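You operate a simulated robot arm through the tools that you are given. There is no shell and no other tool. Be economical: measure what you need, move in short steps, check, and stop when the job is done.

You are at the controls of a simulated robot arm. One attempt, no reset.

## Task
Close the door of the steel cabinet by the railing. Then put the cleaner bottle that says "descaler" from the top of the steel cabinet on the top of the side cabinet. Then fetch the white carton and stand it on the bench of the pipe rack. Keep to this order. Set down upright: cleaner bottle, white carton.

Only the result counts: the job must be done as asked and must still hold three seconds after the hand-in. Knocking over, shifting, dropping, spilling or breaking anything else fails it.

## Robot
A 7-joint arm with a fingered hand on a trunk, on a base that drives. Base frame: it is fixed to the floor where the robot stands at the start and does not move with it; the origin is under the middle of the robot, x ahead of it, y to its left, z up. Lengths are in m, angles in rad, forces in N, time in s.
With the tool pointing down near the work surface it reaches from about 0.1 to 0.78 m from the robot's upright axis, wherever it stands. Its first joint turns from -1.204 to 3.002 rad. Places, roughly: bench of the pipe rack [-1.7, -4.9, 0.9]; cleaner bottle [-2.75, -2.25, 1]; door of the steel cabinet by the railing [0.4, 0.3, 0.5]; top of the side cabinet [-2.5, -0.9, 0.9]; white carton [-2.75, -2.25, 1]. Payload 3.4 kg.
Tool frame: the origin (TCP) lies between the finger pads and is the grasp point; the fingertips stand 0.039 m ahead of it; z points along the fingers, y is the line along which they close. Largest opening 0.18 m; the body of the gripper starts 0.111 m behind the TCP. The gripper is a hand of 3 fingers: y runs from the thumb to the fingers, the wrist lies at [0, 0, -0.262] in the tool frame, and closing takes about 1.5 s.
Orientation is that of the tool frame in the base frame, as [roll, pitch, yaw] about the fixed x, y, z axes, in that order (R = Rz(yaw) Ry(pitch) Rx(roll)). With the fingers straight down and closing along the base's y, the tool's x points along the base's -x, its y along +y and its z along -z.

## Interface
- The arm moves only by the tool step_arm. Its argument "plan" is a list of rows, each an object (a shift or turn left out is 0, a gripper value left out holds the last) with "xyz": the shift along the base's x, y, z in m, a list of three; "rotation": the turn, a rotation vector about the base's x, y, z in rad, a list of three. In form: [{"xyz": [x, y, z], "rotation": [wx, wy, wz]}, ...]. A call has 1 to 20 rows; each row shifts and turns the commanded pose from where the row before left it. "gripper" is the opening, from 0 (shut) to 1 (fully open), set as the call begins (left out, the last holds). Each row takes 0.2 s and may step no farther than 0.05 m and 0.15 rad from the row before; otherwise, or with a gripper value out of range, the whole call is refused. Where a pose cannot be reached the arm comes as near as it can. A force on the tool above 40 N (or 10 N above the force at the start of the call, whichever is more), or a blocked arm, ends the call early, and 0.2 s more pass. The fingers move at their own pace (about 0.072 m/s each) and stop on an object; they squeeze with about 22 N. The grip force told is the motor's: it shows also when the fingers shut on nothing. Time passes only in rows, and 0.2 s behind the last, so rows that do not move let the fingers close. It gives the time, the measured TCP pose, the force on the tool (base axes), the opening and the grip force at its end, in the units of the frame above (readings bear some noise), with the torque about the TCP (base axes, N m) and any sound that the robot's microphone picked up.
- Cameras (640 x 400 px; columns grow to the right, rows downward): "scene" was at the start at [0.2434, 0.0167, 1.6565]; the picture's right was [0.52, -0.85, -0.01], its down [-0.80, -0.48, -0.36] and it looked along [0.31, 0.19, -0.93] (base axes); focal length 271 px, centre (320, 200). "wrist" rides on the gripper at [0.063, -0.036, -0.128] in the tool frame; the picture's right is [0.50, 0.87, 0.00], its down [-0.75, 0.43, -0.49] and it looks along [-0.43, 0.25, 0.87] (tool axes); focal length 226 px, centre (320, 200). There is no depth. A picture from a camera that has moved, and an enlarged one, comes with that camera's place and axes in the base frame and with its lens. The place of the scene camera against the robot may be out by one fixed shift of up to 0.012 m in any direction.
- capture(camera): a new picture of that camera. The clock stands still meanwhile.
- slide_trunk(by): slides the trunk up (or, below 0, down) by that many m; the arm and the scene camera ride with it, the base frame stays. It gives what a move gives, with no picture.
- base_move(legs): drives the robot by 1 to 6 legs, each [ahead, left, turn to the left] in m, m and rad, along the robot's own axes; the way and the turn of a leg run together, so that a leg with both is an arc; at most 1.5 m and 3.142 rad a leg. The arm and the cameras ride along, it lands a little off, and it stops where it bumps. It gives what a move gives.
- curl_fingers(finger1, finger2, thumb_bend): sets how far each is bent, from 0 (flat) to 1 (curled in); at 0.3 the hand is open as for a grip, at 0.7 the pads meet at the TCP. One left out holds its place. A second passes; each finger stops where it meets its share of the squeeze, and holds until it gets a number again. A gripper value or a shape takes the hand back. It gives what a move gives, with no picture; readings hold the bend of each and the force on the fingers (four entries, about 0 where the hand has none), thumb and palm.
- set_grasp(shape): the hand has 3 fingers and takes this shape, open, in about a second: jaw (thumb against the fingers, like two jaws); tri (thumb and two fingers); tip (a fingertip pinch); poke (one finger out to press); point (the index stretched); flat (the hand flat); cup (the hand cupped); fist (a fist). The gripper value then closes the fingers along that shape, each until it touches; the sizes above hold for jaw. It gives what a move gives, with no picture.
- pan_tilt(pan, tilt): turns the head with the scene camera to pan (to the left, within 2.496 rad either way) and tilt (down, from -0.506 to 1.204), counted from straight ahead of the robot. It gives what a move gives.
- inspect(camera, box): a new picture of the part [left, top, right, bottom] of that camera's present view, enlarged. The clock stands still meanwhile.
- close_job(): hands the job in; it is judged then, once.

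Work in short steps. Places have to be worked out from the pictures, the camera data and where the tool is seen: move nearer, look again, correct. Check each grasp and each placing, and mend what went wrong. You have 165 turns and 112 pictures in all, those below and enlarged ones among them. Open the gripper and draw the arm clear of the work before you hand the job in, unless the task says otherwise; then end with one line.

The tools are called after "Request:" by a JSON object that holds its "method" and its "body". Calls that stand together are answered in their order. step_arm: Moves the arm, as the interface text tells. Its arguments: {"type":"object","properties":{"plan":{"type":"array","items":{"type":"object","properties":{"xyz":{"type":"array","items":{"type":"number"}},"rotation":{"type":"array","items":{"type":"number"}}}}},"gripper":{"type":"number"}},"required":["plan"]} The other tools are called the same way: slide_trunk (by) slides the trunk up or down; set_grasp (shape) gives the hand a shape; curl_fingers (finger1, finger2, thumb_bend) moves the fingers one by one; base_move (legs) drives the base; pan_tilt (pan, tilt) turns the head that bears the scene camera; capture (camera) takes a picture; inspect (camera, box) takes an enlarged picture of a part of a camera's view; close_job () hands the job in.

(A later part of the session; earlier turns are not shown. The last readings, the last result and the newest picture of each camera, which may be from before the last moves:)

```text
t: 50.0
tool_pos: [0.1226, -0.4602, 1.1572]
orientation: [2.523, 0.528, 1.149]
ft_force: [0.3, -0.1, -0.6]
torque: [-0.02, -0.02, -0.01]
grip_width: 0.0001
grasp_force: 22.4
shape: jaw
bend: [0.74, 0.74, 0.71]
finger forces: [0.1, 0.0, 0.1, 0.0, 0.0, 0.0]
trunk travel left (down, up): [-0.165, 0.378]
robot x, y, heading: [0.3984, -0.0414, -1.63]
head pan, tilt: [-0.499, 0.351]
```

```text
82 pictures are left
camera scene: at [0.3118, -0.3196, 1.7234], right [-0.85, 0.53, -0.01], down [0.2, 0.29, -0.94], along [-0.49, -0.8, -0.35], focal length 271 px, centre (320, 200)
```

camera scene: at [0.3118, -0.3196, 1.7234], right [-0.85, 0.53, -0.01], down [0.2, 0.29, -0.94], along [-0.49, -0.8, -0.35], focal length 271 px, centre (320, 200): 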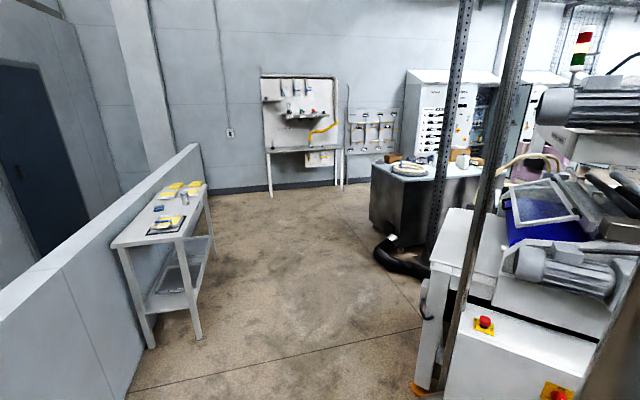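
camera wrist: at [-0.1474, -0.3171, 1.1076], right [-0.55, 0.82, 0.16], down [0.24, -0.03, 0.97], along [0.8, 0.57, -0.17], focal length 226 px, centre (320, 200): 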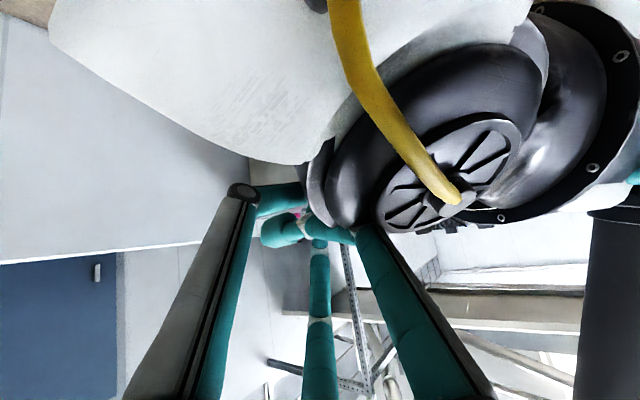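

A dark steel cabinet stands around (-2.4,-2.2) with things on it; the bench with the pegboard is at about (-1.8,-4.7). The floor between is free; I drive there.

Request:
{"method": "base_move", "body": {"legs": [[0.95, 0, 0], [0, 0, -0.65], [1.3, 0, 0]]}}

Request:
{"method": "pan_tilt", "body": {"pan": -0.4, "tilt": 0.5}}

Request:
{"method": "capture", "body": {"camera": "scene"}}

```text
t: 62.8
tool_pos: [-1.041, -2.0592, 1.158]
orientation: [2.532, 0.529, 0.468]
ft_force: [-0.7, 1.2, 0.1]
torque: [0.01, 0.04, -0.03]
grip_width: 0.0
grasp_force: 21.5
shape: jaw
bend: [0.74, 0.74, 0.71]
finger forces: [0.0, 0.0, 0.0, 0.1, 0.0, 0.1]
trunk travel left (down, up): [-0.165, 0.378]
robot x, y, heading: [-0.5719, -1.9096, -2.318]
head pan, tilt: [-0.499, 0.351]
```

```text
t: 63.5
tool_pos: [-1.0376, -2.0612, 1.1604]
orientation: [2.536, 0.531, 0.466]
ft_force: [0.4, 0.5, 0.4]
torque: [0.02, 0.01, -0.03]
grip_width: 0.0
grasp_force: 22.0
shape: jaw
bend: [0.74, 0.74, 0.71]
finger forces: [0.1, 0.0, 0.0, 0.0, 0.1, 0.0]
trunk travel left (down, up): [-0.165, 0.378]
robot x, y, heading: [-0.5657, -1.905, -2.317]
head pan, tilt: [-0.4, 0.499]
```

```text
81 pictures are left
camera scene: at [-0.7934, -2.0836, 1.7104], right [-0.41, 0.91, 0.0], down [0.44, 0.19, -0.88], along [-0.8, -0.36, -0.48], focal length 271 px, centre (320, 200)
```

scene: 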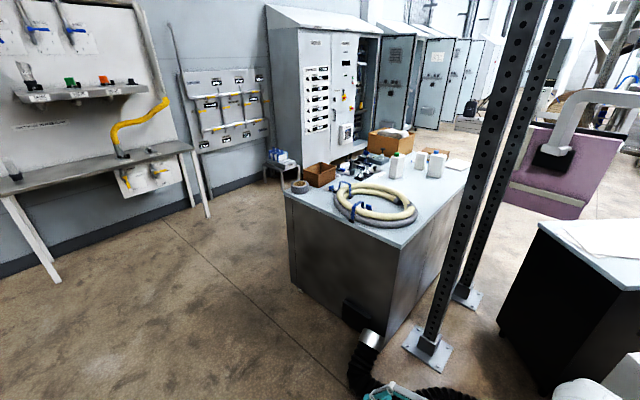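

Here is a cabinet with small bottles, boxes and a hose coil; another dark cabinet stands at right (perhaps the side cabinet). I enlarge both.

Request:
{"method": "inspect", "body": {"camera": "scene", "box": [330, 110, 480, 210]}}

Request:
{"method": "inspect", "body": {"camera": "scene", "box": [0, 40, 300, 220]}}

Request:
{"method": "pan_tilt", "body": {"pan": -1.1, "tilt": 0.45}}

Request:
{"method": "capture", "body": {"camera": "scene"}}

```text
4.00 times, centred on (405, 160) of scene
camera zoom: at [-0.7934, -2.0836, 1.7104], right [-0.41, 0.91, 0.0], down [0.44, 0.19, -0.88], along [-0.8, -0.36, -0.48], focal length 1083 px, centre (-20, 360)
```

zoom: 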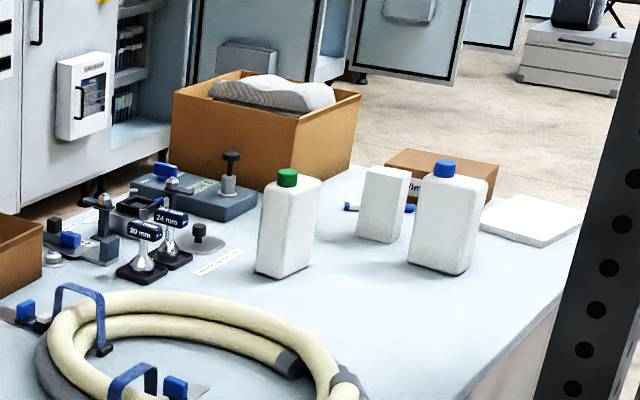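

```text
2.13 times, centred on (150, 130) of scene
camera zoom: at [-0.7934, -2.0836, 1.7104], right [-0.41, 0.91, 0.0], down [0.44, 0.19, -0.88], along [-0.8, -0.36, -0.48], focal length 578 px, centre (683, 349)
```

zoom: 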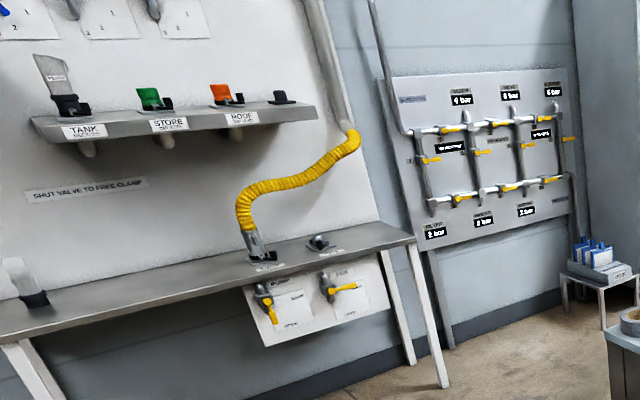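

```text
t: 64.5
tool_pos: [-1.0362, -2.0614, 1.1586]
orientation: [2.537, 0.531, 0.467]
ft_force: [-0.6, 0.4, -0.2]
torque: [-0.03, 0.0, 0.04]
grip_width: 0.0
grasp_force: 22.2
shape: jaw
bend: [0.74, 0.74, 0.71]
finger forces: [0.1, 0.1, 0.0, 0.0, 0.0, 0.0]
trunk travel left (down, up): [-0.165, 0.378]
robot x, y, heading: [-0.5692, -1.9039, -2.317]
head pan, tilt: [-1.1, 0.45]
```

```text
78 pictures are left
camera scene: at [-0.7978, -2.0223, 1.7147], right [0.27, 0.96, 0.0], down [0.42, -0.12, -0.9], along [-0.86, 0.25, -0.44], focal length 271 px, centre (320, 200)
```

scene: 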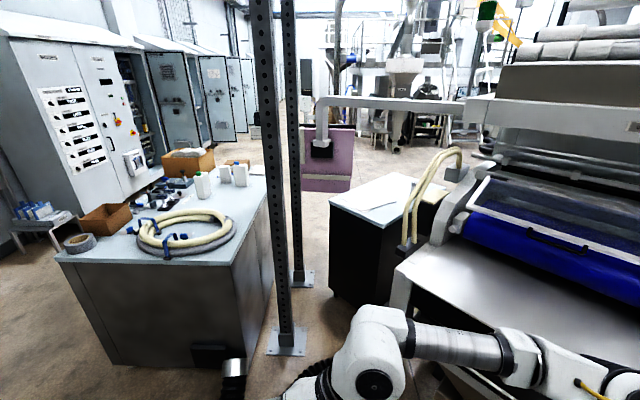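

The steel cabinet holds two white bottles (green cap ≈(-2.70,-2.29), blue cap ≈(-2.82,-2.03)) and the white carton ≈(-2.94,-2.14); the side cabinet is at about (-2.3,-1.2). Labels aren't visible from here, so I drive to the cabinet's -y side and look.

Request:
{"method": "base_move", "body": {"legs": [[0, 0, 0.17], [1.5, 0, 0], [0.4, 0, 0]]}}

Request:
{"method": "pan_tilt", "body": {"pan": -0.9, "tilt": 0.45}}

Request:
{"method": "capture", "body": {"camera": "scene"}}

```text
t: 74.8
tool_pos: [-2.0265, -3.7791, 1.1593]
orientation: [2.539, 0.531, 0.67]
ft_force: [-0.3, 0.1, -1.0]
torque: [0.0, -0.02, -0.01]
grip_width: 0.0002
grasp_force: 22.0
shape: jaw
bend: [0.74, 0.74, 0.71]
finger forces: [0.0, 0.0, 0.0, 0.1, 0.0, 0.0]
trunk travel left (down, up): [-0.165, 0.378]
robot x, y, heading: [-1.5999, -3.5287, -2.116]
head pan, tilt: [-1.1, 0.45]
```

```text
t: 75.6
tool_pos: [-2.0231, -3.7779, 1.1607]
orientation: [2.54, 0.533, 0.671]
ft_force: [-0.7, -0.3, 0.0]
torque: [0.0, 0.02, -0.01]
grip_width: 0.0
grasp_force: 21.9
shape: jaw
bend: [0.74, 0.74, 0.71]
finger forces: [0.0, 0.0, 0.0, 0.0, 0.0, 0.0]
trunk travel left (down, up): [-0.165, 0.378]
robot x, y, heading: [-1.6016, -3.5301, -2.12]
head pan, tilt: [-0.901, 0.45]
```

```text
77 pictures are left
camera scene: at [-1.8026, -3.7088, 1.7148], right [-0.12, 0.99, 0.0], down [0.44, 0.05, -0.9], along [-0.89, -0.11, -0.44], focal length 271 px, centre (320, 200)
```

scene: 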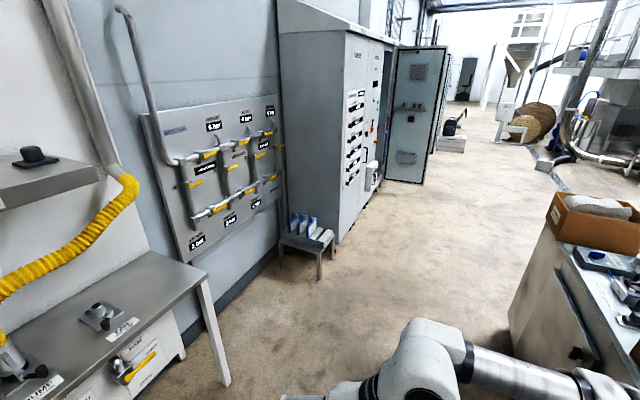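

I pan to the cabinet top.

Request:
{"method": "pan_tilt", "body": {"pan": -2.0, "tilt": 0.4}}

Request:
{"method": "capture", "body": {"camera": "scene"}}

```text
t: 76.9
tool_pos: [-2.0235, -3.7792, 1.1615]
orientation: [2.541, 0.534, 0.671]
ft_force: [0.3, 0.4, -0.5]
torque: [0.01, -0.02, 0.0]
grip_width: 0.0001
grasp_force: 22.1
shape: jaw
bend: [0.74, 0.74, 0.71]
finger forces: [0.0, 0.0, 0.0, 0.0, 0.0, 0.0]
trunk travel left (down, up): [-0.165, 0.378]
robot x, y, heading: [-1.5981, -3.5289, -2.119]
head pan, tilt: [-2.0, 0.4]
```

```text
76 pictures are left
camera scene: at [-1.7634, -3.621, 1.7196], right [0.83, 0.56, 0.0], down [0.22, -0.32, -0.92], along [-0.51, 0.76, -0.39], focal length 271 px, centre (320, 200)
```

scene: 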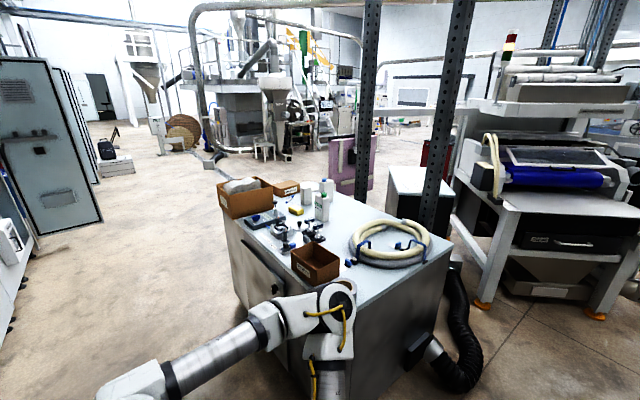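

Request:
{"method": "inspect", "body": {"camera": "scene", "box": [270, 170, 350, 230]}}

```text
6.67 times, centred on (310, 200) of scene
camera zoom: at [-1.7634, -3.621, 1.7196], right [0.83, 0.56, 0.0], down [0.22, -0.32, -0.92], along [-0.51, 0.76, -0.39], focal length 1805 px, centre (387, 200)
```

zoom: 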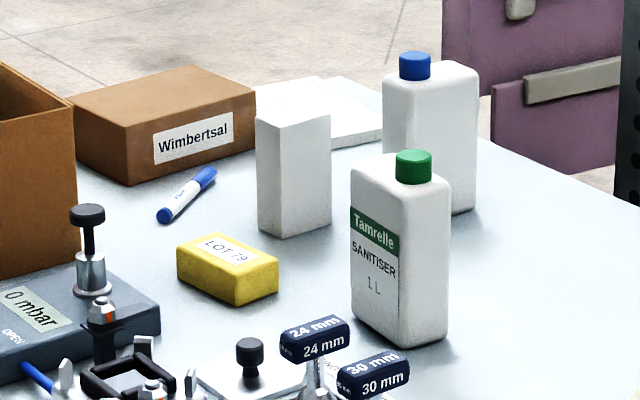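

Green cap is "SANITISER"; the blue one must be checked from another side, and a purple object near (-2.9,-1.35) may narrow the access. I drive around the cabinet's -x end and look from there.

Request:
{"method": "base_move", "body": {"legs": [[0, 0, -0.93], [1.5, 0, 0], [0.8, 0, 0]]}}

Request:
{"method": "pan_tilt", "body": {"pan": -1.9, "tilt": 0.4}}

Request:
{"method": "capture", "body": {"camera": "scene"}}

```text
t: 89.3
tool_pos: [-4.0383, -3.552, 1.1674]
orientation: [2.601, 0.547, -0.222]
ft_force: [-0.8, -0.9, 0.5]
torque: [0.04, 0.0, -0.02]
grip_width: 0.0
grasp_force: 22.1
shape: jaw
bend: [0.74, 0.74, 0.71]
finger forces: [0.0, 0.1, 0.1, 0.0, 0.0, 0.0]
trunk travel left (down, up): [-0.165, 0.378]
robot x, y, heading: [-3.5998, -3.6918, -3.049]
head pan, tilt: [-2.0, 0.4]
stopped in leg 3: the robot was blocked; the commanded pose is now the measured one
```

```text
t: 89.9
tool_pos: [-4.0395, -3.5476, 1.1667]
orientation: [2.592, 0.545, -0.226]
ft_force: [0.8, -0.3, 0.7]
torque: [0.05, -0.03, 0.01]
grip_width: 0.0001
grasp_force: 22.0
shape: jaw
bend: [0.74, 0.74, 0.71]
finger forces: [0.0, 0.0, 0.1, 0.0, 0.0, 0.0]
trunk travel left (down, up): [-0.165, 0.378]
robot x, y, heading: [-3.5991, -3.6881, -3.047]
head pan, tilt: [-1.901, 0.4]
```

```text
74 pictures are left
camera scene: at [-3.7794, -3.6115, 1.7176], right [0.97, -0.23, 0.01], down [-0.08, -0.39, -0.92], along [0.22, 0.89, -0.39], focal length 271 px, centre (320, 200)
```

scene: 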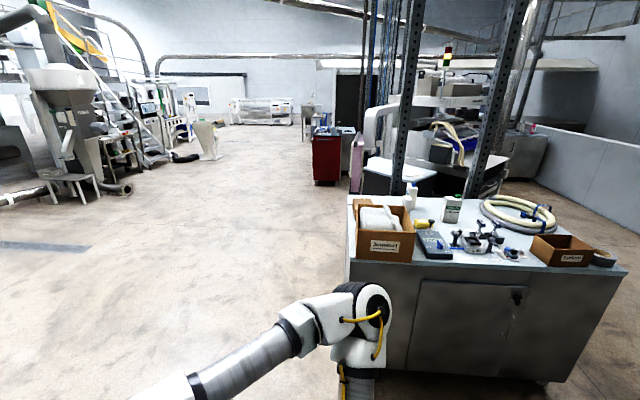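

Bumped something; probably the stool with the blue boxes. I check it.

Request:
{"method": "pan_tilt", "body": {"pan": 0.5, "tilt": 1.0}}

Request:
{"method": "capture", "body": {"camera": "scene"}}

```text
t: 92.1
tool_pos: [-4.0417, -3.5479, 1.1667]
orientation: [2.596, 0.547, -0.227]
ft_force: [-0.2, 0.6, 1.6]
torque: [0.02, 0.01, -0.02]
grip_width: 0.0
grasp_force: 22.3
shape: jaw
bend: [0.74, 0.74, 0.71]
finger forces: [0.1, 0.0, 0.0, 0.0, 0.0, 0.0]
trunk travel left (down, up): [-0.165, 0.378]
robot x, y, heading: [-3.6037, -3.6869, -3.047]
head pan, tilt: [0.499, 1.0]
```

```text
73 pictures are left
camera scene: at [-3.8584, -3.7371, 1.6683], right [-0.56, 0.83, -0.01], down [0.7, 0.46, -0.54], along [-0.44, -0.31, -0.84], focal length 271 px, centre (320, 200)
```

scene: 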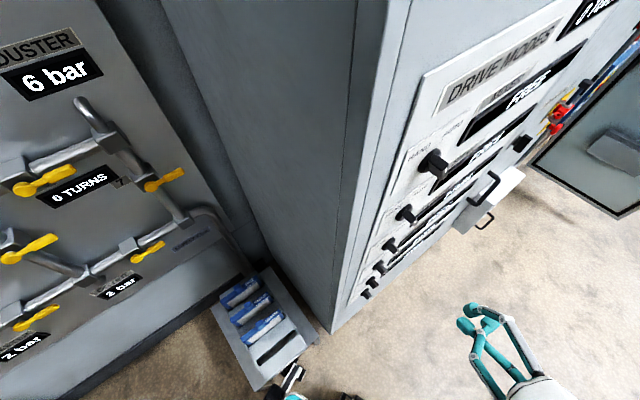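

The stool stands as before, the wheel just touched it. I back away and go around the cabinet's -x end with more room.

Request:
{"method": "base_move", "body": {"legs": [[-0.08, 0, 0], [0, -0.55, 0], [0.5, 0, 0], [0, 0, -1.66], [1.2, 0, 0]]}}

Request:
{"method": "pan_tilt", "body": {"pan": -1.2, "tilt": 0.5}}

Request:
{"method": "capture", "body": {"camera": "scene"}}

```text
t: 93.8
tool_pos: [-3.9761, -3.4958, 1.1714]
orientation: [2.588, 0.553, -0.367]
ft_force: [0.4, -1.0, 0.0]
torque: [0.03, 0.06, -0.04]
grip_width: 0.0
grasp_force: 22.2
shape: jaw
bend: [0.74, 0.74, 0.71]
finger forces: [0.0, 0.0, 0.1, 0.0, 0.0, 0.0]
trunk travel left (down, up): [-0.165, 0.378]
robot x, y, heading: [-3.5664, -3.7029, 3.091]
head pan, tilt: [0.499, 1.0]
stopped in leg 2: the robot was blocked; the commanded pose is now the measured one
```

```text
t: 95.6
tool_pos: [-3.9797, -3.4963, 1.1676]
orientation: [2.589, 0.552, -0.37]
ft_force: [-0.5, -0.1, -0.2]
torque: [0.02, 0.0, -0.01]
grip_width: 0.0001
grasp_force: 22.0
shape: jaw
bend: [0.74, 0.74, 0.71]
finger forces: [0.0, 0.0, 0.0, 0.0, 0.0, 0.0]
trunk travel left (down, up): [-0.165, 0.378]
robot x, y, heading: [-3.5666, -3.6985, 3.091]
head pan, tilt: [-1.201, 0.499]
```

```text
72 pictures are left
camera scene: at [-3.7928, -3.6209, 1.7113], right [0.95, 0.32, 0.0], down [0.15, -0.45, -0.88], along [-0.28, 0.84, -0.47], focal length 271 px, centre (320, 200)
```

scene: 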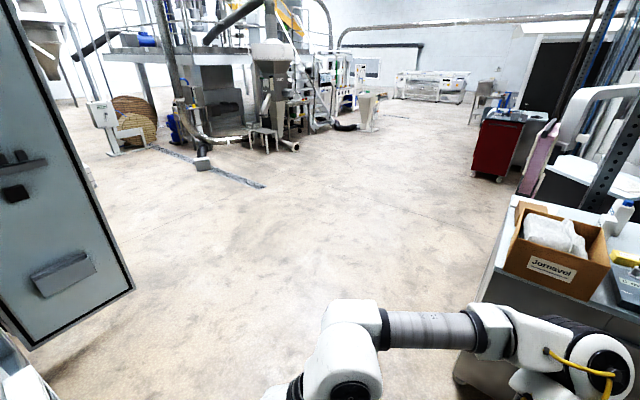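

Blocked at once when moving right; I check the front-left wheel at the stool.

Request:
{"method": "pan_tilt", "body": {"pan": 0.7, "tilt": 1.2}}

Request:
{"method": "capture", "body": {"camera": "scene"}}

```text
t: 97.4
tool_pos: [-3.9791, -3.4726, 1.1679]
orientation: [2.568, 0.546, -0.377]
ft_force: [-1.0, 0.1, -0.4]
torque: [-0.04, -0.01, 0.0]
grip_width: 0.0
grasp_force: 21.8
shape: jaw
bend: [0.74, 0.74, 0.71]
finger forces: [0.0, 0.0, 0.1, 0.1, 0.0, 0.0]
trunk travel left (down, up): [-0.165, 0.378]
robot x, y, heading: [-3.5685, -3.6948, 3.093]
head pan, tilt: [0.7, 1.201]
```

```text
71 pictures are left
camera scene: at [-3.8071, -3.7148, 1.6572], right [-0.61, 0.79, -0.01], down [0.74, 0.56, -0.36], along [-0.29, -0.23, -0.93], focal length 271 px, centre (320, 200)
```

scene: 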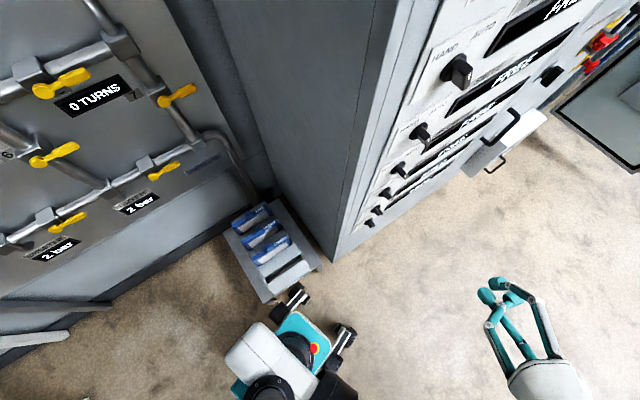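

The wheel is still at the stool's corner. I back straight off, 0.25 m, watching for progress.

Request:
{"method": "base_move", "body": {"legs": [[-0.25, 0, 0]]}}

Request:
{"method": "capture", "body": {"camera": "scene"}}

```text
t: 99.3
tool_pos: [-3.725, -3.4975, 1.1693]
orientation: [2.579, 0.547, -0.372]
ft_force: [-0.5, -0.8, 0.7]
torque: [-0.04, 0.0, 0.01]
grip_width: 0.0
grasp_force: 22.1
shape: jaw
bend: [0.74, 0.74, 0.71]
finger forces: [0.0, 0.0, 0.0, 0.0, 0.0, 0.0]
trunk travel left (down, up): [-0.165, 0.378]
robot x, y, heading: [-3.3143, -3.7071, 3.096]
head pan, tilt: [0.7, 1.201]
```

```text
70 pictures are left
camera scene: at [-3.552, -3.7264, 1.6574], right [-0.61, 0.79, -0.01], down [0.74, 0.56, -0.37], along [-0.29, -0.23, -0.93], focal length 271 px, centre (320, 200)
```

scene: 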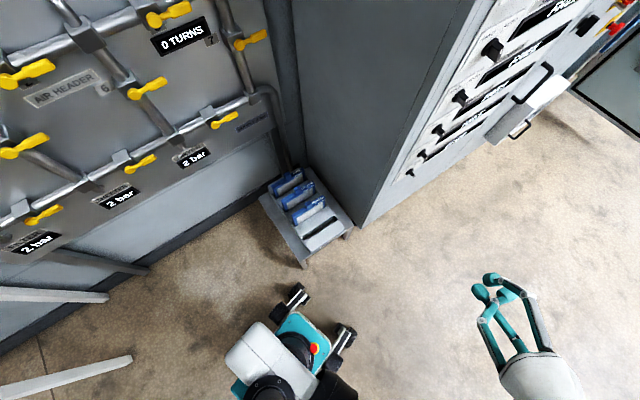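

Free again, the stool unshifted. I raise the trunk so that the protruding elbow clears the things on the cabinet, then go around in an arc.

Request:
{"method": "slide_trunk", "body": {"by": 0.3}}

Request:
{"method": "base_move", "body": {"legs": [[0, -0.3, 0], [0, 0, -0.45], [1.0, 0, 0], [0, 0, -1.1]]}}

Request:
{"method": "pan_tilt", "body": {"pan": -0.9, "tilt": 0.5}}

Request:
{"method": "capture", "body": {"camera": "scene"}}

```text
t: 102.3
tool_pos: [-3.723, -3.5012, 1.468]
orientation: [2.582, 0.549, -0.368]
ft_force: [0.1, 0.4, 0.4]
torque: [0.0, 0.01, 0.02]
grip_width: 0.0
grasp_force: 21.9
shape: jaw
bend: [0.74, 0.74, 0.71]
finger forces: [0.0, 0.1, 0.1, 0.0, 0.0, 0.1]
trunk travel left (down, up): [-0.465, 0.078]
robot x, y, heading: [-3.3163, -3.7092, 3.099]
head pan, tilt: [0.7, 1.201]
```

```text
t: 113.3
tool_pos: [-3.9967, -2.5032, 1.4731]
orientation: [2.62, 0.559, -1.94]
ft_force: [-0.3, -0.5, 0.5]
torque: [-0.01, -0.05, -0.04]
grip_width: 0.0002
grasp_force: 22.1
shape: jaw
bend: [0.74, 0.74, 0.71]
finger forces: [0.0, 0.0, 0.0, 0.0, 0.0, 0.1]
trunk travel left (down, up): [-0.465, 0.078]
robot x, y, heading: [-4.1804, -2.9081, 1.506]
head pan, tilt: [0.7, 1.201]
```

```text
t: 114.9
tool_pos: [-3.9913, -2.5056, 1.4706]
orientation: [2.598, 0.549, -1.945]
ft_force: [0.4, 0.2, -0.5]
torque: [0.01, 0.01, 0.02]
grip_width: 0.0
grasp_force: 21.6
shape: jaw
bend: [0.74, 0.74, 0.71]
finger forces: [0.1, 0.0, 0.0, 0.0, 0.0, 0.0]
trunk travel left (down, up): [-0.465, 0.078]
robot x, y, heading: [-4.1831, -2.9083, 1.507]
head pan, tilt: [-0.901, 0.499]
```

```text
69 pictures are left
camera scene: at [-4.0985, -2.8911, 2.0215], right [0.57, -0.82, 0.0], down [-0.4, -0.27, -0.88], along [0.72, 0.5, -0.48], focal length 271 px, centre (320, 200)
```

scene: 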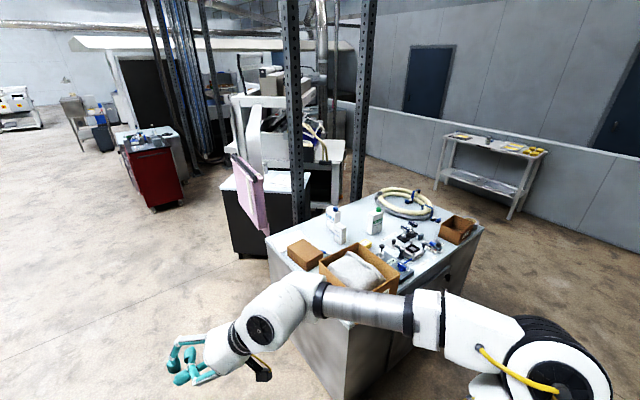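

Good view from behind. I enlarge the bottles and the side cabinet.

Request:
{"method": "inspect", "body": {"camera": "scene", "box": [300, 190, 400, 260]}}

Request:
{"method": "inspect", "body": {"camera": "scene", "box": [200, 110, 360, 270]}}

```text
5.71 times, centred on (350, 225) of scene
camera zoom: at [-4.0985, -2.8911, 2.0215], right [0.57, -0.82, 0.0], down [-0.4, -0.27, -0.88], along [0.72, 0.5, -0.48], focal length 1547 px, centre (149, 57)
```

zoom: 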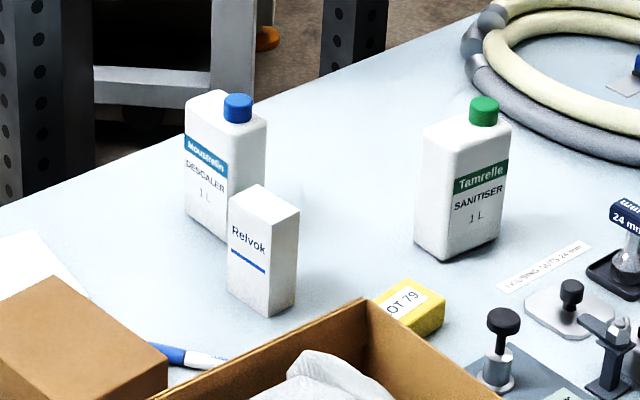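

```text
2.50 times, centred on (280, 190) of scene
camera zoom: at [-4.0985, -2.8911, 2.0215], right [0.57, -0.82, 0.0], down [-0.4, -0.27, -0.88], along [0.72, 0.5, -0.48], focal length 677 px, centre (420, 225)
```

zoom: 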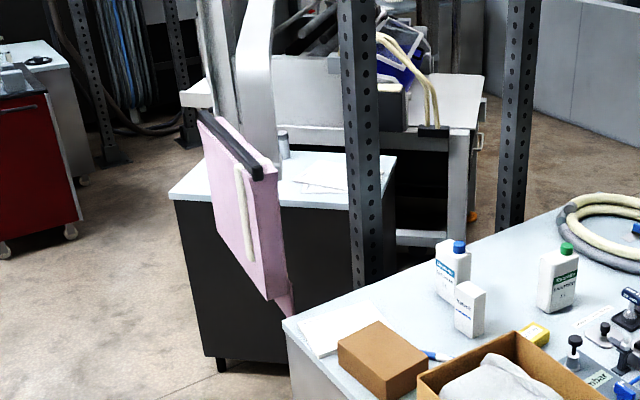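

The blue-cap bottle says DESCALER (with the hand in front of it the white carton "Relvok"); triangulation gives bottle ≈(-2.75,-2.05), carton ≈(-2.85,-2.18), top z≈0.93. I go to the cabinet's -x end, half a metre off it, facing along it.

Request:
{"method": "base_move", "body": {"legs": [[1.16, -0.17, 0], [0, 0, -1.81]]}}

Request:
{"method": "pan_tilt", "body": {"pan": 0.0, "tilt": 0.7}}

Request:
{"method": "capture", "body": {"camera": "scene"}}

```text
t: 125.4
tool_pos: [-3.5963, -2.0729, 1.4688]
orientation: [2.599, 0.555, 2.473]
ft_force: [-0.5, 0.2, 0.3]
torque: [-0.01, 0.01, 0.02]
grip_width: 0.0
grasp_force: 22.2
shape: jaw
bend: [0.74, 0.74, 0.71]
finger forces: [0.0, 0.1, 0.1, 0.0, 0.1, 0.0]
trunk travel left (down, up): [-0.465, 0.078]
robot x, y, heading: [-3.9259, -1.763, -0.357]
head pan, tilt: [-0.901, 0.499]
```

```text
t: 126.6
tool_pos: [-3.5917, -2.0605, 1.4708]
orientation: [2.6, 0.553, 2.478]
ft_force: [0.3, -0.7, 0.3]
torque: [0.02, -0.03, 0.01]
grip_width: 0.0
grasp_force: 22.3
shape: jaw
bend: [0.74, 0.74, 0.71]
finger forces: [0.0, 0.0, 0.0, 0.1, 0.0, 0.0]
trunk travel left (down, up): [-0.465, 0.078]
robot x, y, heading: [-3.9239, -1.7621, -0.351]
head pan, tilt: [0.0, 0.7]
```

```text
66 pictures are left
camera scene: at [-3.8739, -1.7964, 2.0041], right [-0.35, -0.94, 0.0], down [-0.6, 0.23, -0.76], along [0.72, -0.26, -0.64], focal length 271 px, centre (320, 200)
```

scene: 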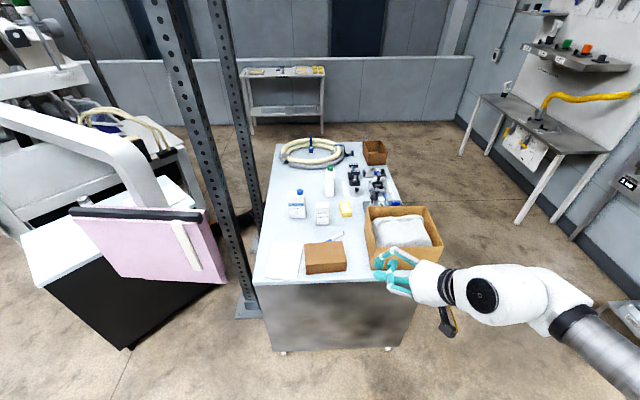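

Positions confirmed: bottle (-2.74,-2.07), carton (-2.85,-2.18). I turn the tool straight down, with the closing axis across the cabinet, and open the fingers.

Request:
{"method": "step_arm", "body": {"plan": [{"rotation": [-0.036, 0.1205, 0.0325]}, {"rotation": [-0.036, 0.1205, 0.0325]}, {"rotation": [-0.036, 0.1205, 0.0325]}, {"rotation": [-0.036, 0.1205, 0.0325]}, {"rotation": [-0.036, 0.1205, 0.0325]}, {"rotation": [-0.036, 0.1205, 0.0325]}], "gripper": 1}}

```text
t: 128.0
tool_pos: [-3.5884, -2.0652, 1.4693]
orientation: [-3.135, -0.003, 2.842]
ft_force: [-0.3, -0.4, 0.2]
torque: [0.05, 0.0, -0.02]
grip_width: 0.1801
grasp_force: 0.1
shape: jaw
bend: [0.3, 0.3, 0.3]
finger forces: [0.0, 0.0, 0.0, 0.1, 0.0, 0.0]
trunk travel left (down, up): [-0.465, 0.078]
robot x, y, heading: [-3.9265, -1.7618, -0.355]
head pan, tilt: [0.0, 0.7]
```

Tool is down and open. I drive up to the cabinet end.

Request:
{"method": "base_move", "body": {"legs": [[0.45, 0.02, 0.05]]}}

Request:
{"method": "pan_tilt", "body": {"pan": 0.0, "tilt": 0.9}}

Request:
{"method": "capture", "body": {"camera": "scene"}}

```text
t: 130.7
tool_pos: [-3.1444, -2.1718, 1.4706]
orientation: [-3.135, 0.004, 2.896]
ft_force: [-0.3, -0.7, -0.1]
torque: [-0.01, 0.03, -0.03]
grip_width: 0.1801
grasp_force: 0.1
shape: jaw
bend: [0.3, 0.3, 0.3]
finger forces: [0.1, 0.0, 0.0, 0.0, 0.0, 0.1]
trunk travel left (down, up): [-0.465, 0.078]
robot x, y, heading: [-3.4972, -1.8907, -0.299]
head pan, tilt: [0.0, 0.7]
```

```text
t: 131.4
tool_pos: [-3.1444, -2.1678, 1.4709]
orientation: [-3.13, 0.004, 2.897]
ft_force: [-0.9, 0.6, 0.1]
torque: [0.02, 0.0, -0.04]
grip_width: 0.18
grasp_force: 0.1
shape: jaw
bend: [0.3, 0.3, 0.3]
finger forces: [0.0, 0.1, 0.1, 0.0, 0.0, 0.0]
trunk travel left (down, up): [-0.465, 0.078]
robot x, y, heading: [-3.4981, -1.8872, -0.301]
head pan, tilt: [0.0, 0.901]
```

```text
65 pictures are left
camera scene: at [-3.4479, -1.9174, 1.9879], right [-0.3, -0.96, 0.0], down [-0.75, 0.23, -0.62], along [0.59, -0.18, -0.78], focal length 271 px, centre (320, 200)
```

scene: 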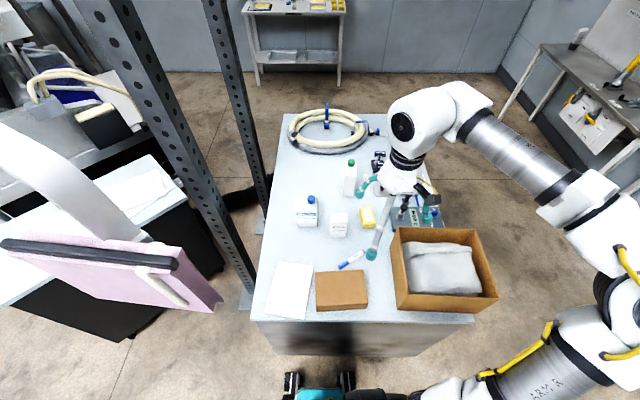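

I close the last gap by 0.09 m and bring the open hand above the bottle at height 1.32.

Request:
{"method": "base_move", "body": {"legs": [[0.09, 0.0, 0]]}}

Request:
{"method": "step_arm", "body": {"plan": [{"xyz": [0.04, 0.02, -0.01]}, {"xyz": [0.04, 0.02, -0.02]}, {"xyz": [0.04, 0.02, -0.02]}, {"xyz": [0.04, 0.02, -0.02]}, {"xyz": [0.04, 0.02, -0.02]}, {"xyz": [0.03, 0.01, -0.02]}, {"xyz": [0.02, 0.01, -0.02]}]}}

Request:
{"method": "capture", "body": {"camera": "wrist"}}

```text
t: 132.5
tool_pos: [-3.0609, -2.1961, 1.4707]
orientation: [-3.134, 0.003, 2.895]
ft_force: [0.7, -0.6, -0.3]
torque: [0.0, 0.02, -0.01]
grip_width: 0.1799
grasp_force: 0.1
shape: jaw
bend: [0.3, 0.3, 0.3]
finger forces: [0.0, 0.0, 0.0, 0.0, 0.1, 0.0]
trunk travel left (down, up): [-0.465, 0.078]
robot x, y, heading: [-3.4093, -1.9144, -0.304]
head pan, tilt: [0.0, 0.901]
```

```text
t: 134.1
tool_pos: [-2.9491, -2.1744, 1.3643]
orientation: [-3.13, 0.002, 2.894]
ft_force: [0.2, 0.5, -0.1]
torque: [0.03, -0.04, -0.01]
grip_width: 0.1797
grasp_force: 0.1
shape: jaw
bend: [0.3, 0.3, 0.3]
finger forces: [0.0, 0.1, 0.0, 0.0, 0.0, 0.0]
out of reach, approached as far as the arm can: row 2, 3, 4, 5, 6, 7
trunk travel left (down, up): [-0.465, 0.078]
robot x, y, heading: [-3.409, -1.9166, -0.299]
head pan, tilt: [0.0, 0.901]
```

```text
64 pictures are left
camera wrist: at [-3.0172, -2.1913, 1.4928], right [-0.27, 0.96, -0.01], down [0.84, 0.24, 0.49], along [0.47, 0.12, -0.87], focal length 226 px, centre (320, 200)
```

wrist: 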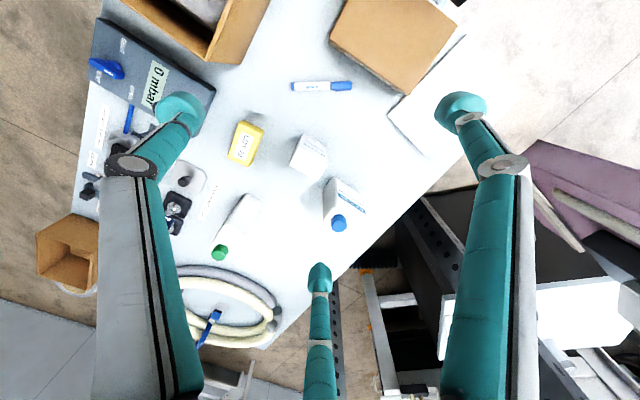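

Too high to reach so far out. I lower to 1.25 (fingertips still above everything) and then go toward the bottle.

Request:
{"method": "step_arm", "body": {"plan": [{"xyz": [0, 0.0, -0.04]}, {"xyz": [0, 0.0, -0.04]}, {"xyz": [0, 0, -0.035]}, {"xyz": [0.03, 0.02, 0]}, {"xyz": [0.04, 0.02, 0]}, {"xyz": [0.04, 0.02, 0]}, {"xyz": [0.04, 0.02, 0]}, {"xyz": [0.04, 0.02, 0]}]}}

Request:
{"method": "capture", "body": {"camera": "scene"}}

```text
t: 135.9
tool_pos: [-2.9141, -2.1799, 1.2408]
orientation: [-3.134, 0.006, 2.894]
ft_force: [-0.1, -0.2, -0.9]
torque: [0.0, 0.03, 0.01]
grip_width: 0.1799
grasp_force: 0.1
shape: jaw
bend: [0.3, 0.3, 0.3]
finger forces: [0.0, 0.0, 0.1, 0.0, 0.1, 0.0]
out of reach, approached as far as the arm can: row 4, 5, 6, 7, 8
trunk travel left (down, up): [-0.465, 0.078]
robot x, y, heading: [-3.4104, -1.9154, -0.305]
head pan, tilt: [0.0, 0.901]
```

```text
63 pictures are left
camera scene: at [-3.3616, -1.9447, 1.9879], right [-0.3, -0.95, 0.0], down [-0.75, 0.24, -0.62], along [0.59, -0.18, -0.79], focal length 271 px, centre (320, 200)
```

scene: 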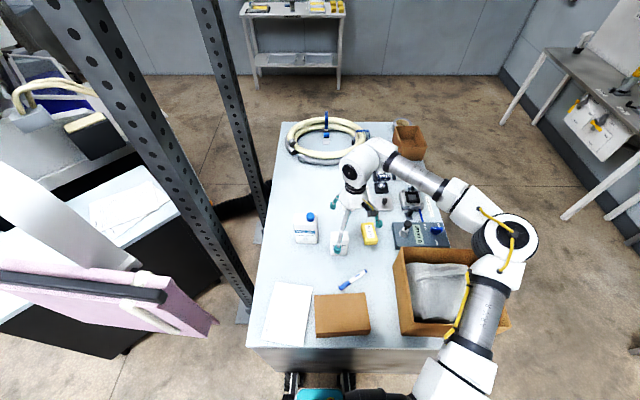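

The elbow is far from stretched, so a joint limit seems to be in the way. I test a pure sideways (left) move first.

Request:
{"method": "step_arm", "body": {"plan": [{"xyz": [0.009, 0.03, 0.0]}, {"xyz": [0.009, 0.03, 0]}, {"xyz": [0.009, 0.03, 0]}, {"xyz": [0.009, 0.03, 0]}]}}

Request:
{"method": "step_arm", "body": {"plan": [{"xyz": [0.03, -0.009, 0.0]}, {"xyz": [0.03, -0.009, 0]}, {"xyz": [0.03, -0.009, 0]}]}}

```text
t: 136.9
tool_pos: [-2.9483, -2.1363, 1.2393]
orientation: [-3.13, 0.004, 2.894]
ft_force: [-0.3, 0.5, -0.3]
torque: [0.02, 0.0, -0.04]
grip_width: 0.18
grasp_force: 0.1
shape: jaw
bend: [0.3, 0.3, 0.3]
finger forces: [0.0, 0.0, 0.0, 0.0, 0.0, 0.0]
out of reach, approached as far as the arm can: row 1, 2, 3, 4
trunk travel left (down, up): [-0.465, 0.078]
robot x, y, heading: [-3.4091, -1.917, -0.306]
head pan, tilt: [0.0, 0.901]
```

```text
t: 137.7
tool_pos: [-2.902, -2.1975, 1.2362]
orientation: [-3.132, 0.003, 2.895]
ft_force: [0.5, 0.1, -0.5]
torque: [0.01, 0.0, -0.02]
grip_width: 0.18
grasp_force: 0.0
shape: jaw
bend: [0.3, 0.3, 0.3]
finger forces: [0.0, 0.0, 0.0, 0.0, 0.0, 0.1]
out of reach, approached as far as the arm can: row 1, 2, 3
trunk travel left (down, up): [-0.465, 0.078]
robot x, y, heading: [-3.4073, -1.9131, -0.298]
head pan, tilt: [0.0, 0.901]
```

The limit acts like a circle around the elbow. I test whether a different yaw of the hand frees it: first +0.3 rad, with the same forward-left wish.

Request:
{"method": "step_arm", "body": {"plan": [{"rotation": [0, 0, 0.15]}, {"rotation": [0, 0, 0.15]}, {"xyz": [0.03, 0.02, 0]}, {"xyz": [0.03, 0.02, 0]}, {"xyz": [0.03, 0.02, 0]}]}}

Request:
{"method": "step_arm", "body": {"plan": [{"rotation": [0, 0, -0.15]}, {"rotation": [0, 0, -0.15]}, {"rotation": [0, 0, -0.15]}, {"rotation": [0, 0, -0.15]}, {"xyz": [0.03, 0.02, 0]}, {"xyz": [0.03, 0.02, 0]}, {"xyz": [0.03, 0.02, 0]}]}}

```text
t: 138.9
tool_pos: [-2.9022, -2.1951, 1.2369]
orientation: [-3.132, 0.006, -3.088]
ft_force: [-0.5, 0.3, 0.1]
torque: [0.02, -0.04, 0.02]
grip_width: 0.1798
grasp_force: 0.0
shape: jaw
bend: [0.3, 0.3, 0.3]
finger forces: [0.0, 0.0, 0.0, 0.0, 0.0, 0.0]
out of reach, approached as far as the arm can: row 3, 4, 5
trunk travel left (down, up): [-0.465, 0.078]
robot x, y, heading: [-3.4087, -1.9115, -0.303]
head pan, tilt: [0.0, 0.901]
```

```text
t: 140.5
tool_pos: [-2.9023, -2.197, 1.2343]
orientation: [-3.13, 0.005, 2.593]
ft_force: [-0.1, -0.7, -0.1]
torque: [0.01, 0.02, -0.01]
grip_width: 0.1797
grasp_force: 0.0
shape: jaw
bend: [0.3, 0.3, 0.3]
finger forces: [0.1, 0.0, 0.1, 0.0, 0.0, 0.0]
out of reach, approached as far as the arm can: row 5, 6, 7
trunk travel left (down, up): [-0.465, 0.078]
robot x, y, heading: [-3.4118, -1.9134, -0.301]
head pan, tilt: [0.0, 0.901]
```

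Yaw does not matter; the limit opens up toward the robot's right side. So I raise a bit, back off 0.08 m and turn the robot left by 0.5 rad, which puts the bottle to its front right.

Request:
{"method": "step_arm", "body": {"plan": [{"xyz": [-0.03, 0, 0.04]}, {"xyz": [-0.03, 0, 0.04]}]}}

Request:
{"method": "base_move", "body": {"legs": [[-0.08, 0, 0], [0, 0, 0.5]]}}

Request:
{"method": "step_arm", "body": {"plan": [{"xyz": [0.03, -0.03, -0.01]}, {"xyz": [0.03, -0.03, -0.02]}, {"xyz": [0.03, -0.03, -0.02]}, {"xyz": [0.03, -0.02, -0.02]}, {"xyz": [0.03, -0.02, 0]}]}}

```text
t: 141.1
tool_pos: [-2.9664, -2.196, 1.3135]
orientation: [-3.13, 0.003, 2.592]
ft_force: [0.6, -0.3, 0.4]
torque: [-0.02, -0.02, 0.0]
grip_width: 0.18
grasp_force: 0.0
shape: jaw
bend: [0.3, 0.3, 0.3]
finger forces: [0.0, 0.0, 0.0, 0.1, 0.0, 0.0]
trunk travel left (down, up): [-0.465, 0.078]
robot x, y, heading: [-3.4123, -1.9175, -0.305]
head pan, tilt: [0.0, 0.901]
```

```text
t: 143.6
tool_pos: [-2.9609, -1.9239, 1.3131]
orientation: [-3.129, 0.002, 3.094]
ft_force: [-0.1, -0.7, -0.8]
torque: [-0.01, 0.02, -0.01]
grip_width: 0.1798
grasp_force: 0.0
shape: jaw
bend: [0.3, 0.3, 0.3]
finger forces: [0.0, 0.0, 0.0, 0.0, 0.0, 0.0]
trunk travel left (down, up): [-0.465, 0.078]
robot x, y, heading: [-3.4909, -1.8881, 0.194]
head pan, tilt: [0.0, 0.901]
```

```text
t: 144.8
tool_pos: [-2.8132, -2.051, 1.2455]
orientation: [-3.129, 0.003, 3.094]
ft_force: [-0.4, 0.7, -0.8]
torque: [-0.01, 0.03, 0.01]
grip_width: 0.1797
grasp_force: 0.0
shape: jaw
bend: [0.3, 0.3, 0.3]
finger forces: [0.0, 0.0, 0.1, 0.0, 0.0, 0.1]
trunk travel left (down, up): [-0.465, 0.078]
robot x, y, heading: [-3.4872, -1.8872, 0.199]
head pan, tilt: [0.0, 0.901]
```

It reaches now. I turn the hand square to the bottle and look with the wrist camera.

Request:
{"method": "step_arm", "body": {"plan": [{"xyz": [0.03, -0.01, 0], "rotation": [0, 0, -0.125]}, {"xyz": [0.02, -0.0, 0], "rotation": [0, 0, -0.125]}]}}

Request:
{"method": "capture", "body": {"camera": "wrist"}}

Request:
{"method": "capture", "body": {"camera": "scene"}}

```text
t: 145.4
tool_pos: [-2.7615, -2.0617, 1.2458]
orientation: [-3.128, 0.004, 2.843]
ft_force: [-0.3, -0.6, 0.0]
torque: [-0.01, 0.02, -0.02]
grip_width: 0.1798
grasp_force: 0.0
shape: jaw
bend: [0.3, 0.3, 0.3]
finger forces: [0.0, 0.0, 0.1, 0.0, 0.0, 0.0]
trunk travel left (down, up): [-0.465, 0.078]
robot x, y, heading: [-3.485, -1.893, 0.195]
head pan, tilt: [0.0, 0.901]
```

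```text
62 pictures are left
camera wrist: at [-2.831, -2.0761, 1.3743], right [-0.22, 0.97, -0.01], down [0.85, 0.2, 0.49], along [0.48, 0.1, -0.87], focal length 226 px, centre (320, 200)
```

wrist: 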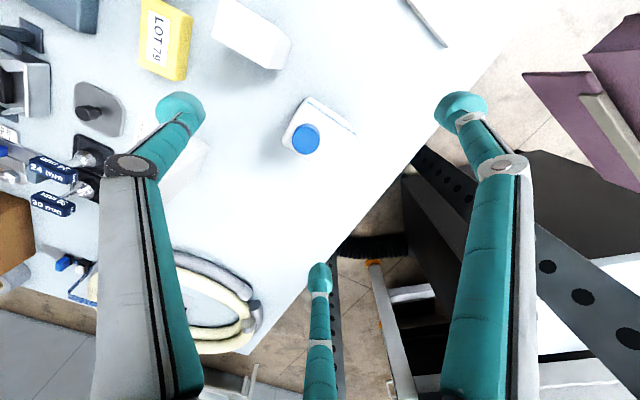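

```text
61 pictures are left
camera scene: at [-3.4305, -1.8958, 1.9877], right [0.2, -0.98, -0.01], down [-0.77, -0.15, -0.62], along [0.6, 0.12, -0.79], focal length 271 px, centre (320, 200)
```

scene: 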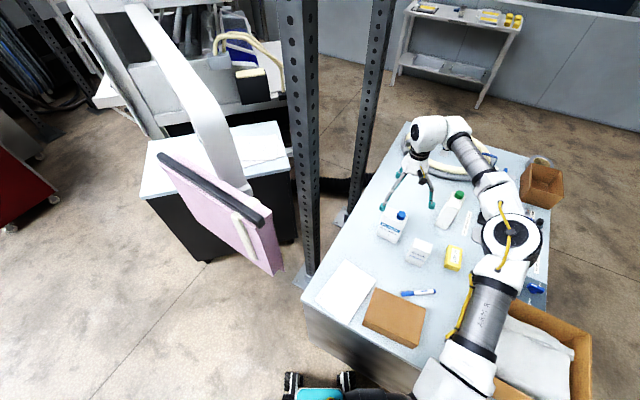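

Bottle axis ≈(-2.775,-2.073), square to the hand; the carton stands close to the thumb side, so I narrow the opening to 0.7, correct by (-0.013,-0.011) and descend to 1.11, then check.

Request:
{"method": "step_arm", "body": {"plan": [{"xyz": [-0.013, -0.011, 0]}, {}, {}, {"xyz": [0, 0, -0.04]}, {"xyz": [0, 0, -0.04]}], "gripper": 0.7}}

Request:
{"method": "capture", "body": {"camera": "wrist"}}

Request:
{"method": "inspect", "body": {"camera": "scene", "box": [340, 120, 500, 280]}}

```text
t: 146.6
tool_pos: [-2.7756, -2.0714, 1.1648]
orientation: [-3.128, 0.003, 2.843]
ft_force: [-0.7, -0.3, -0.1]
torque: [-0.02, 0.0, -0.03]
grip_width: 0.1262
grasp_force: 0.0
shape: jaw
bend: [0.63, 0.63, 0.63]
finger forces: [0.1, 0.0, 0.0, 0.1, 0.0, 0.1]
trunk travel left (down, up): [-0.465, 0.078]
robot x, y, heading: [-3.4873, -1.8878, 0.193]
head pan, tilt: [0.0, 0.901]
```

```text
60 pictures are left
camera wrist: at [-2.8451, -2.0859, 1.2935], right [-0.22, 0.97, -0.01], down [0.85, 0.2, 0.49], along [0.48, 0.1, -0.87], focal length 226 px, centre (320, 200)
```

wrist: 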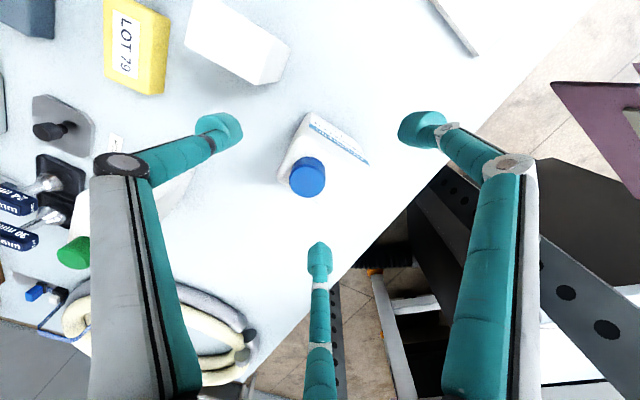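

```text
2.50 times, centred on (420, 200) of scene
camera zoom: at [-3.4313, -1.8951, 1.9877], right [0.2, -0.98, 0.0], down [-0.77, -0.15, -0.62], along [0.6, 0.12, -0.79], focal length 677 px, centre (70, 200)
```

zoom: 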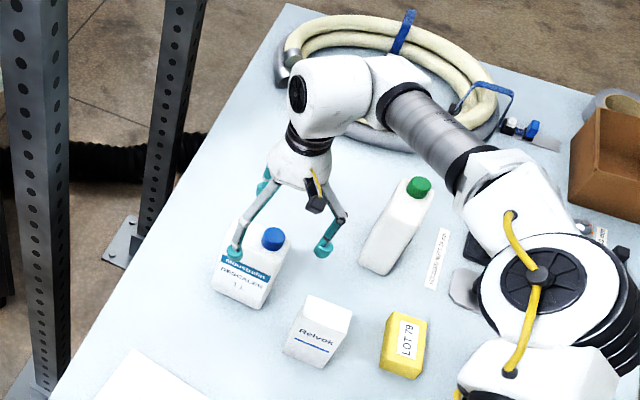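

The TCP projects onto the bottle's middle. I descend to 1.07 with a -6 mm x correction.

Request:
{"method": "step_arm", "body": {"plan": [{"xyz": [-0.006, 0, -0.03]}, {"xyz": [0, 0, -0.03]}, {"xyz": [0, 0, -0.03]}]}}

Request:
{"method": "capture", "body": {"camera": "wrist"}}

```text
t: 147.4
tool_pos: [-2.7823, -2.0737, 1.0709]
orientation: [-3.128, 0.004, 2.845]
ft_force: [0.1, 0.0, -0.2]
torque: [0.03, 0.01, -0.02]
grip_width: 0.1264
grasp_force: 0.2
shape: jaw
bend: [0.63, 0.63, 0.63]
finger forces: [0.0, 0.2, 0.1, 0.0, 0.0, 0.0]
trunk travel left (down, up): [-0.465, 0.078]
robot x, y, heading: [-3.4866, -1.8882, 0.197]
head pan, tilt: [0.0, 0.901]
```

```text
58 pictures are left
camera wrist: at [-2.8515, -2.087, 1.1991], right [-0.22, 0.97, -0.01], down [0.85, 0.2, 0.49], along [0.48, 0.1, -0.87], focal length 226 px, centre (320, 200)
```

wrist: 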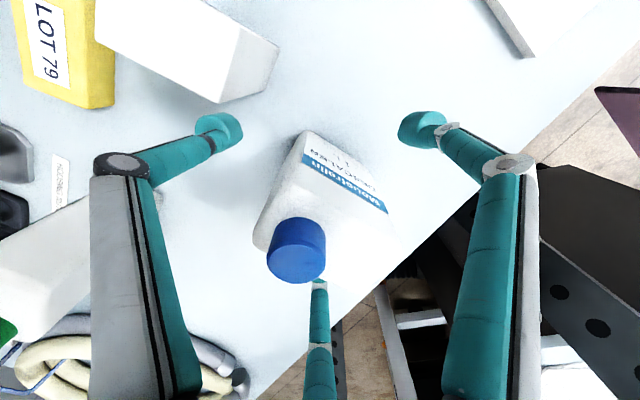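

Triangulating the cap over the three wrist views gives cap top z≈1.085 at (-2.755,-2.08) and body centre ≈(-2.768,-2.068), so I must go lower. I shift +13 mm in x, +5 mm in y and descend to 0.995.

Request:
{"method": "step_arm", "body": {"plan": [{"xyz": [0.013, 0.005, 0]}, {"xyz": [0, 0, -0.025]}, {"xyz": [0, 0, -0.025]}, {"xyz": [0, 0, -0.025]}]}}

Request:
{"method": "capture", "body": {"camera": "wrist"}}

```text
t: 148.4
tool_pos: [-2.8037, -2.0821, 1.0171]
orientation: [-3.128, 0.005, 2.844]
ft_force: [2.1, -0.4, 2.7]
torque: [0.02, -0.28, 0.0]
grip_width: 0.1278
grasp_force: 0.0
shape: jaw
bend: [0.63, 0.61, 0.63]
finger forces: [0.0, 2.6, 0.0, 0.1, 0.3, 0.1]
out of reach, approached as far as the arm can: row 1, 2, 3, 4
trunk travel left (down, up): [-0.465, 0.078]
robot x, y, heading: [-3.4877, -1.8896, 0.195]
head pan, tilt: [0.0, 0.901]
```

```text
57 pictures are left
camera wrist: at [-2.8735, -2.0966, 1.1451], right [-0.22, 0.97, -0.01], down [0.85, 0.2, 0.49], along [0.48, 0.1, -0.87], focal length 226 px, centre (320, 200)
```

wrist: 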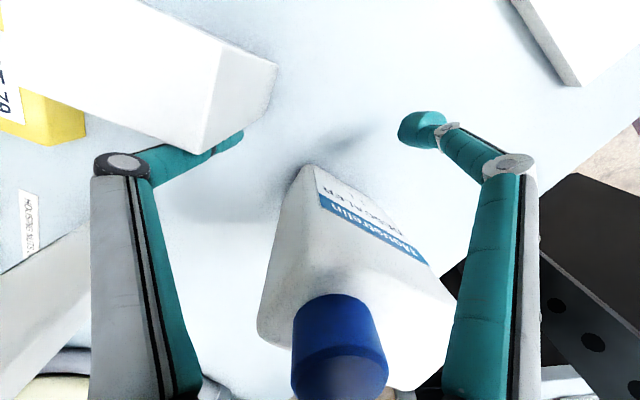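

The arm ran out of reach low down and a finger brushed the bottle. I go straight up first and look.

Request:
{"method": "step_arm", "body": {"plan": [{"xyz": [0.01, 0.003, 0.03]}, {"xyz": [0.01, 0.003, 0.04]}, {"xyz": [0, 0, 0.04]}, {"xyz": [0, 0, 0.04]}, {"xyz": [0, 0, 0.04]}]}}

Request:
{"method": "inspect", "body": {"camera": "scene", "box": [340, 180, 480, 280]}}

```text
t: 149.6
tool_pos: [-2.7853, -2.0743, 1.2076]
orientation: [-3.127, 0.005, 2.845]
ft_force: [0.8, -0.2, -0.6]
torque: [-0.02, 0.01, -0.02]
grip_width: 0.126
grasp_force: 0.1
shape: jaw
bend: [0.63, 0.63, 0.63]
finger forces: [0.1, 0.0, 0.1, 0.0, 0.0, 0.0]
trunk travel left (down, up): [-0.465, 0.078]
robot x, y, heading: [-3.4898, -1.8881, 0.199]
head pan, tilt: [0.0, 0.901]
```

```text
4.00 times, centred on (410, 230) of scene
camera zoom: at [-3.4351, -1.8945, 1.9879], right [0.2, -0.98, 0.0], down [-0.77, -0.15, -0.62], along [0.61, 0.12, -0.79], focal length 1083 px, centre (-40, 80)
```

zoom: 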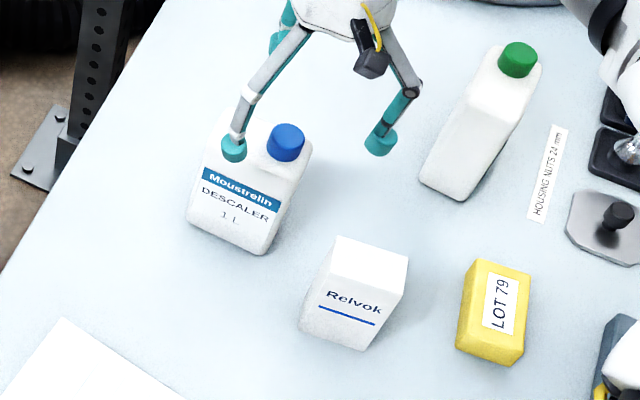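

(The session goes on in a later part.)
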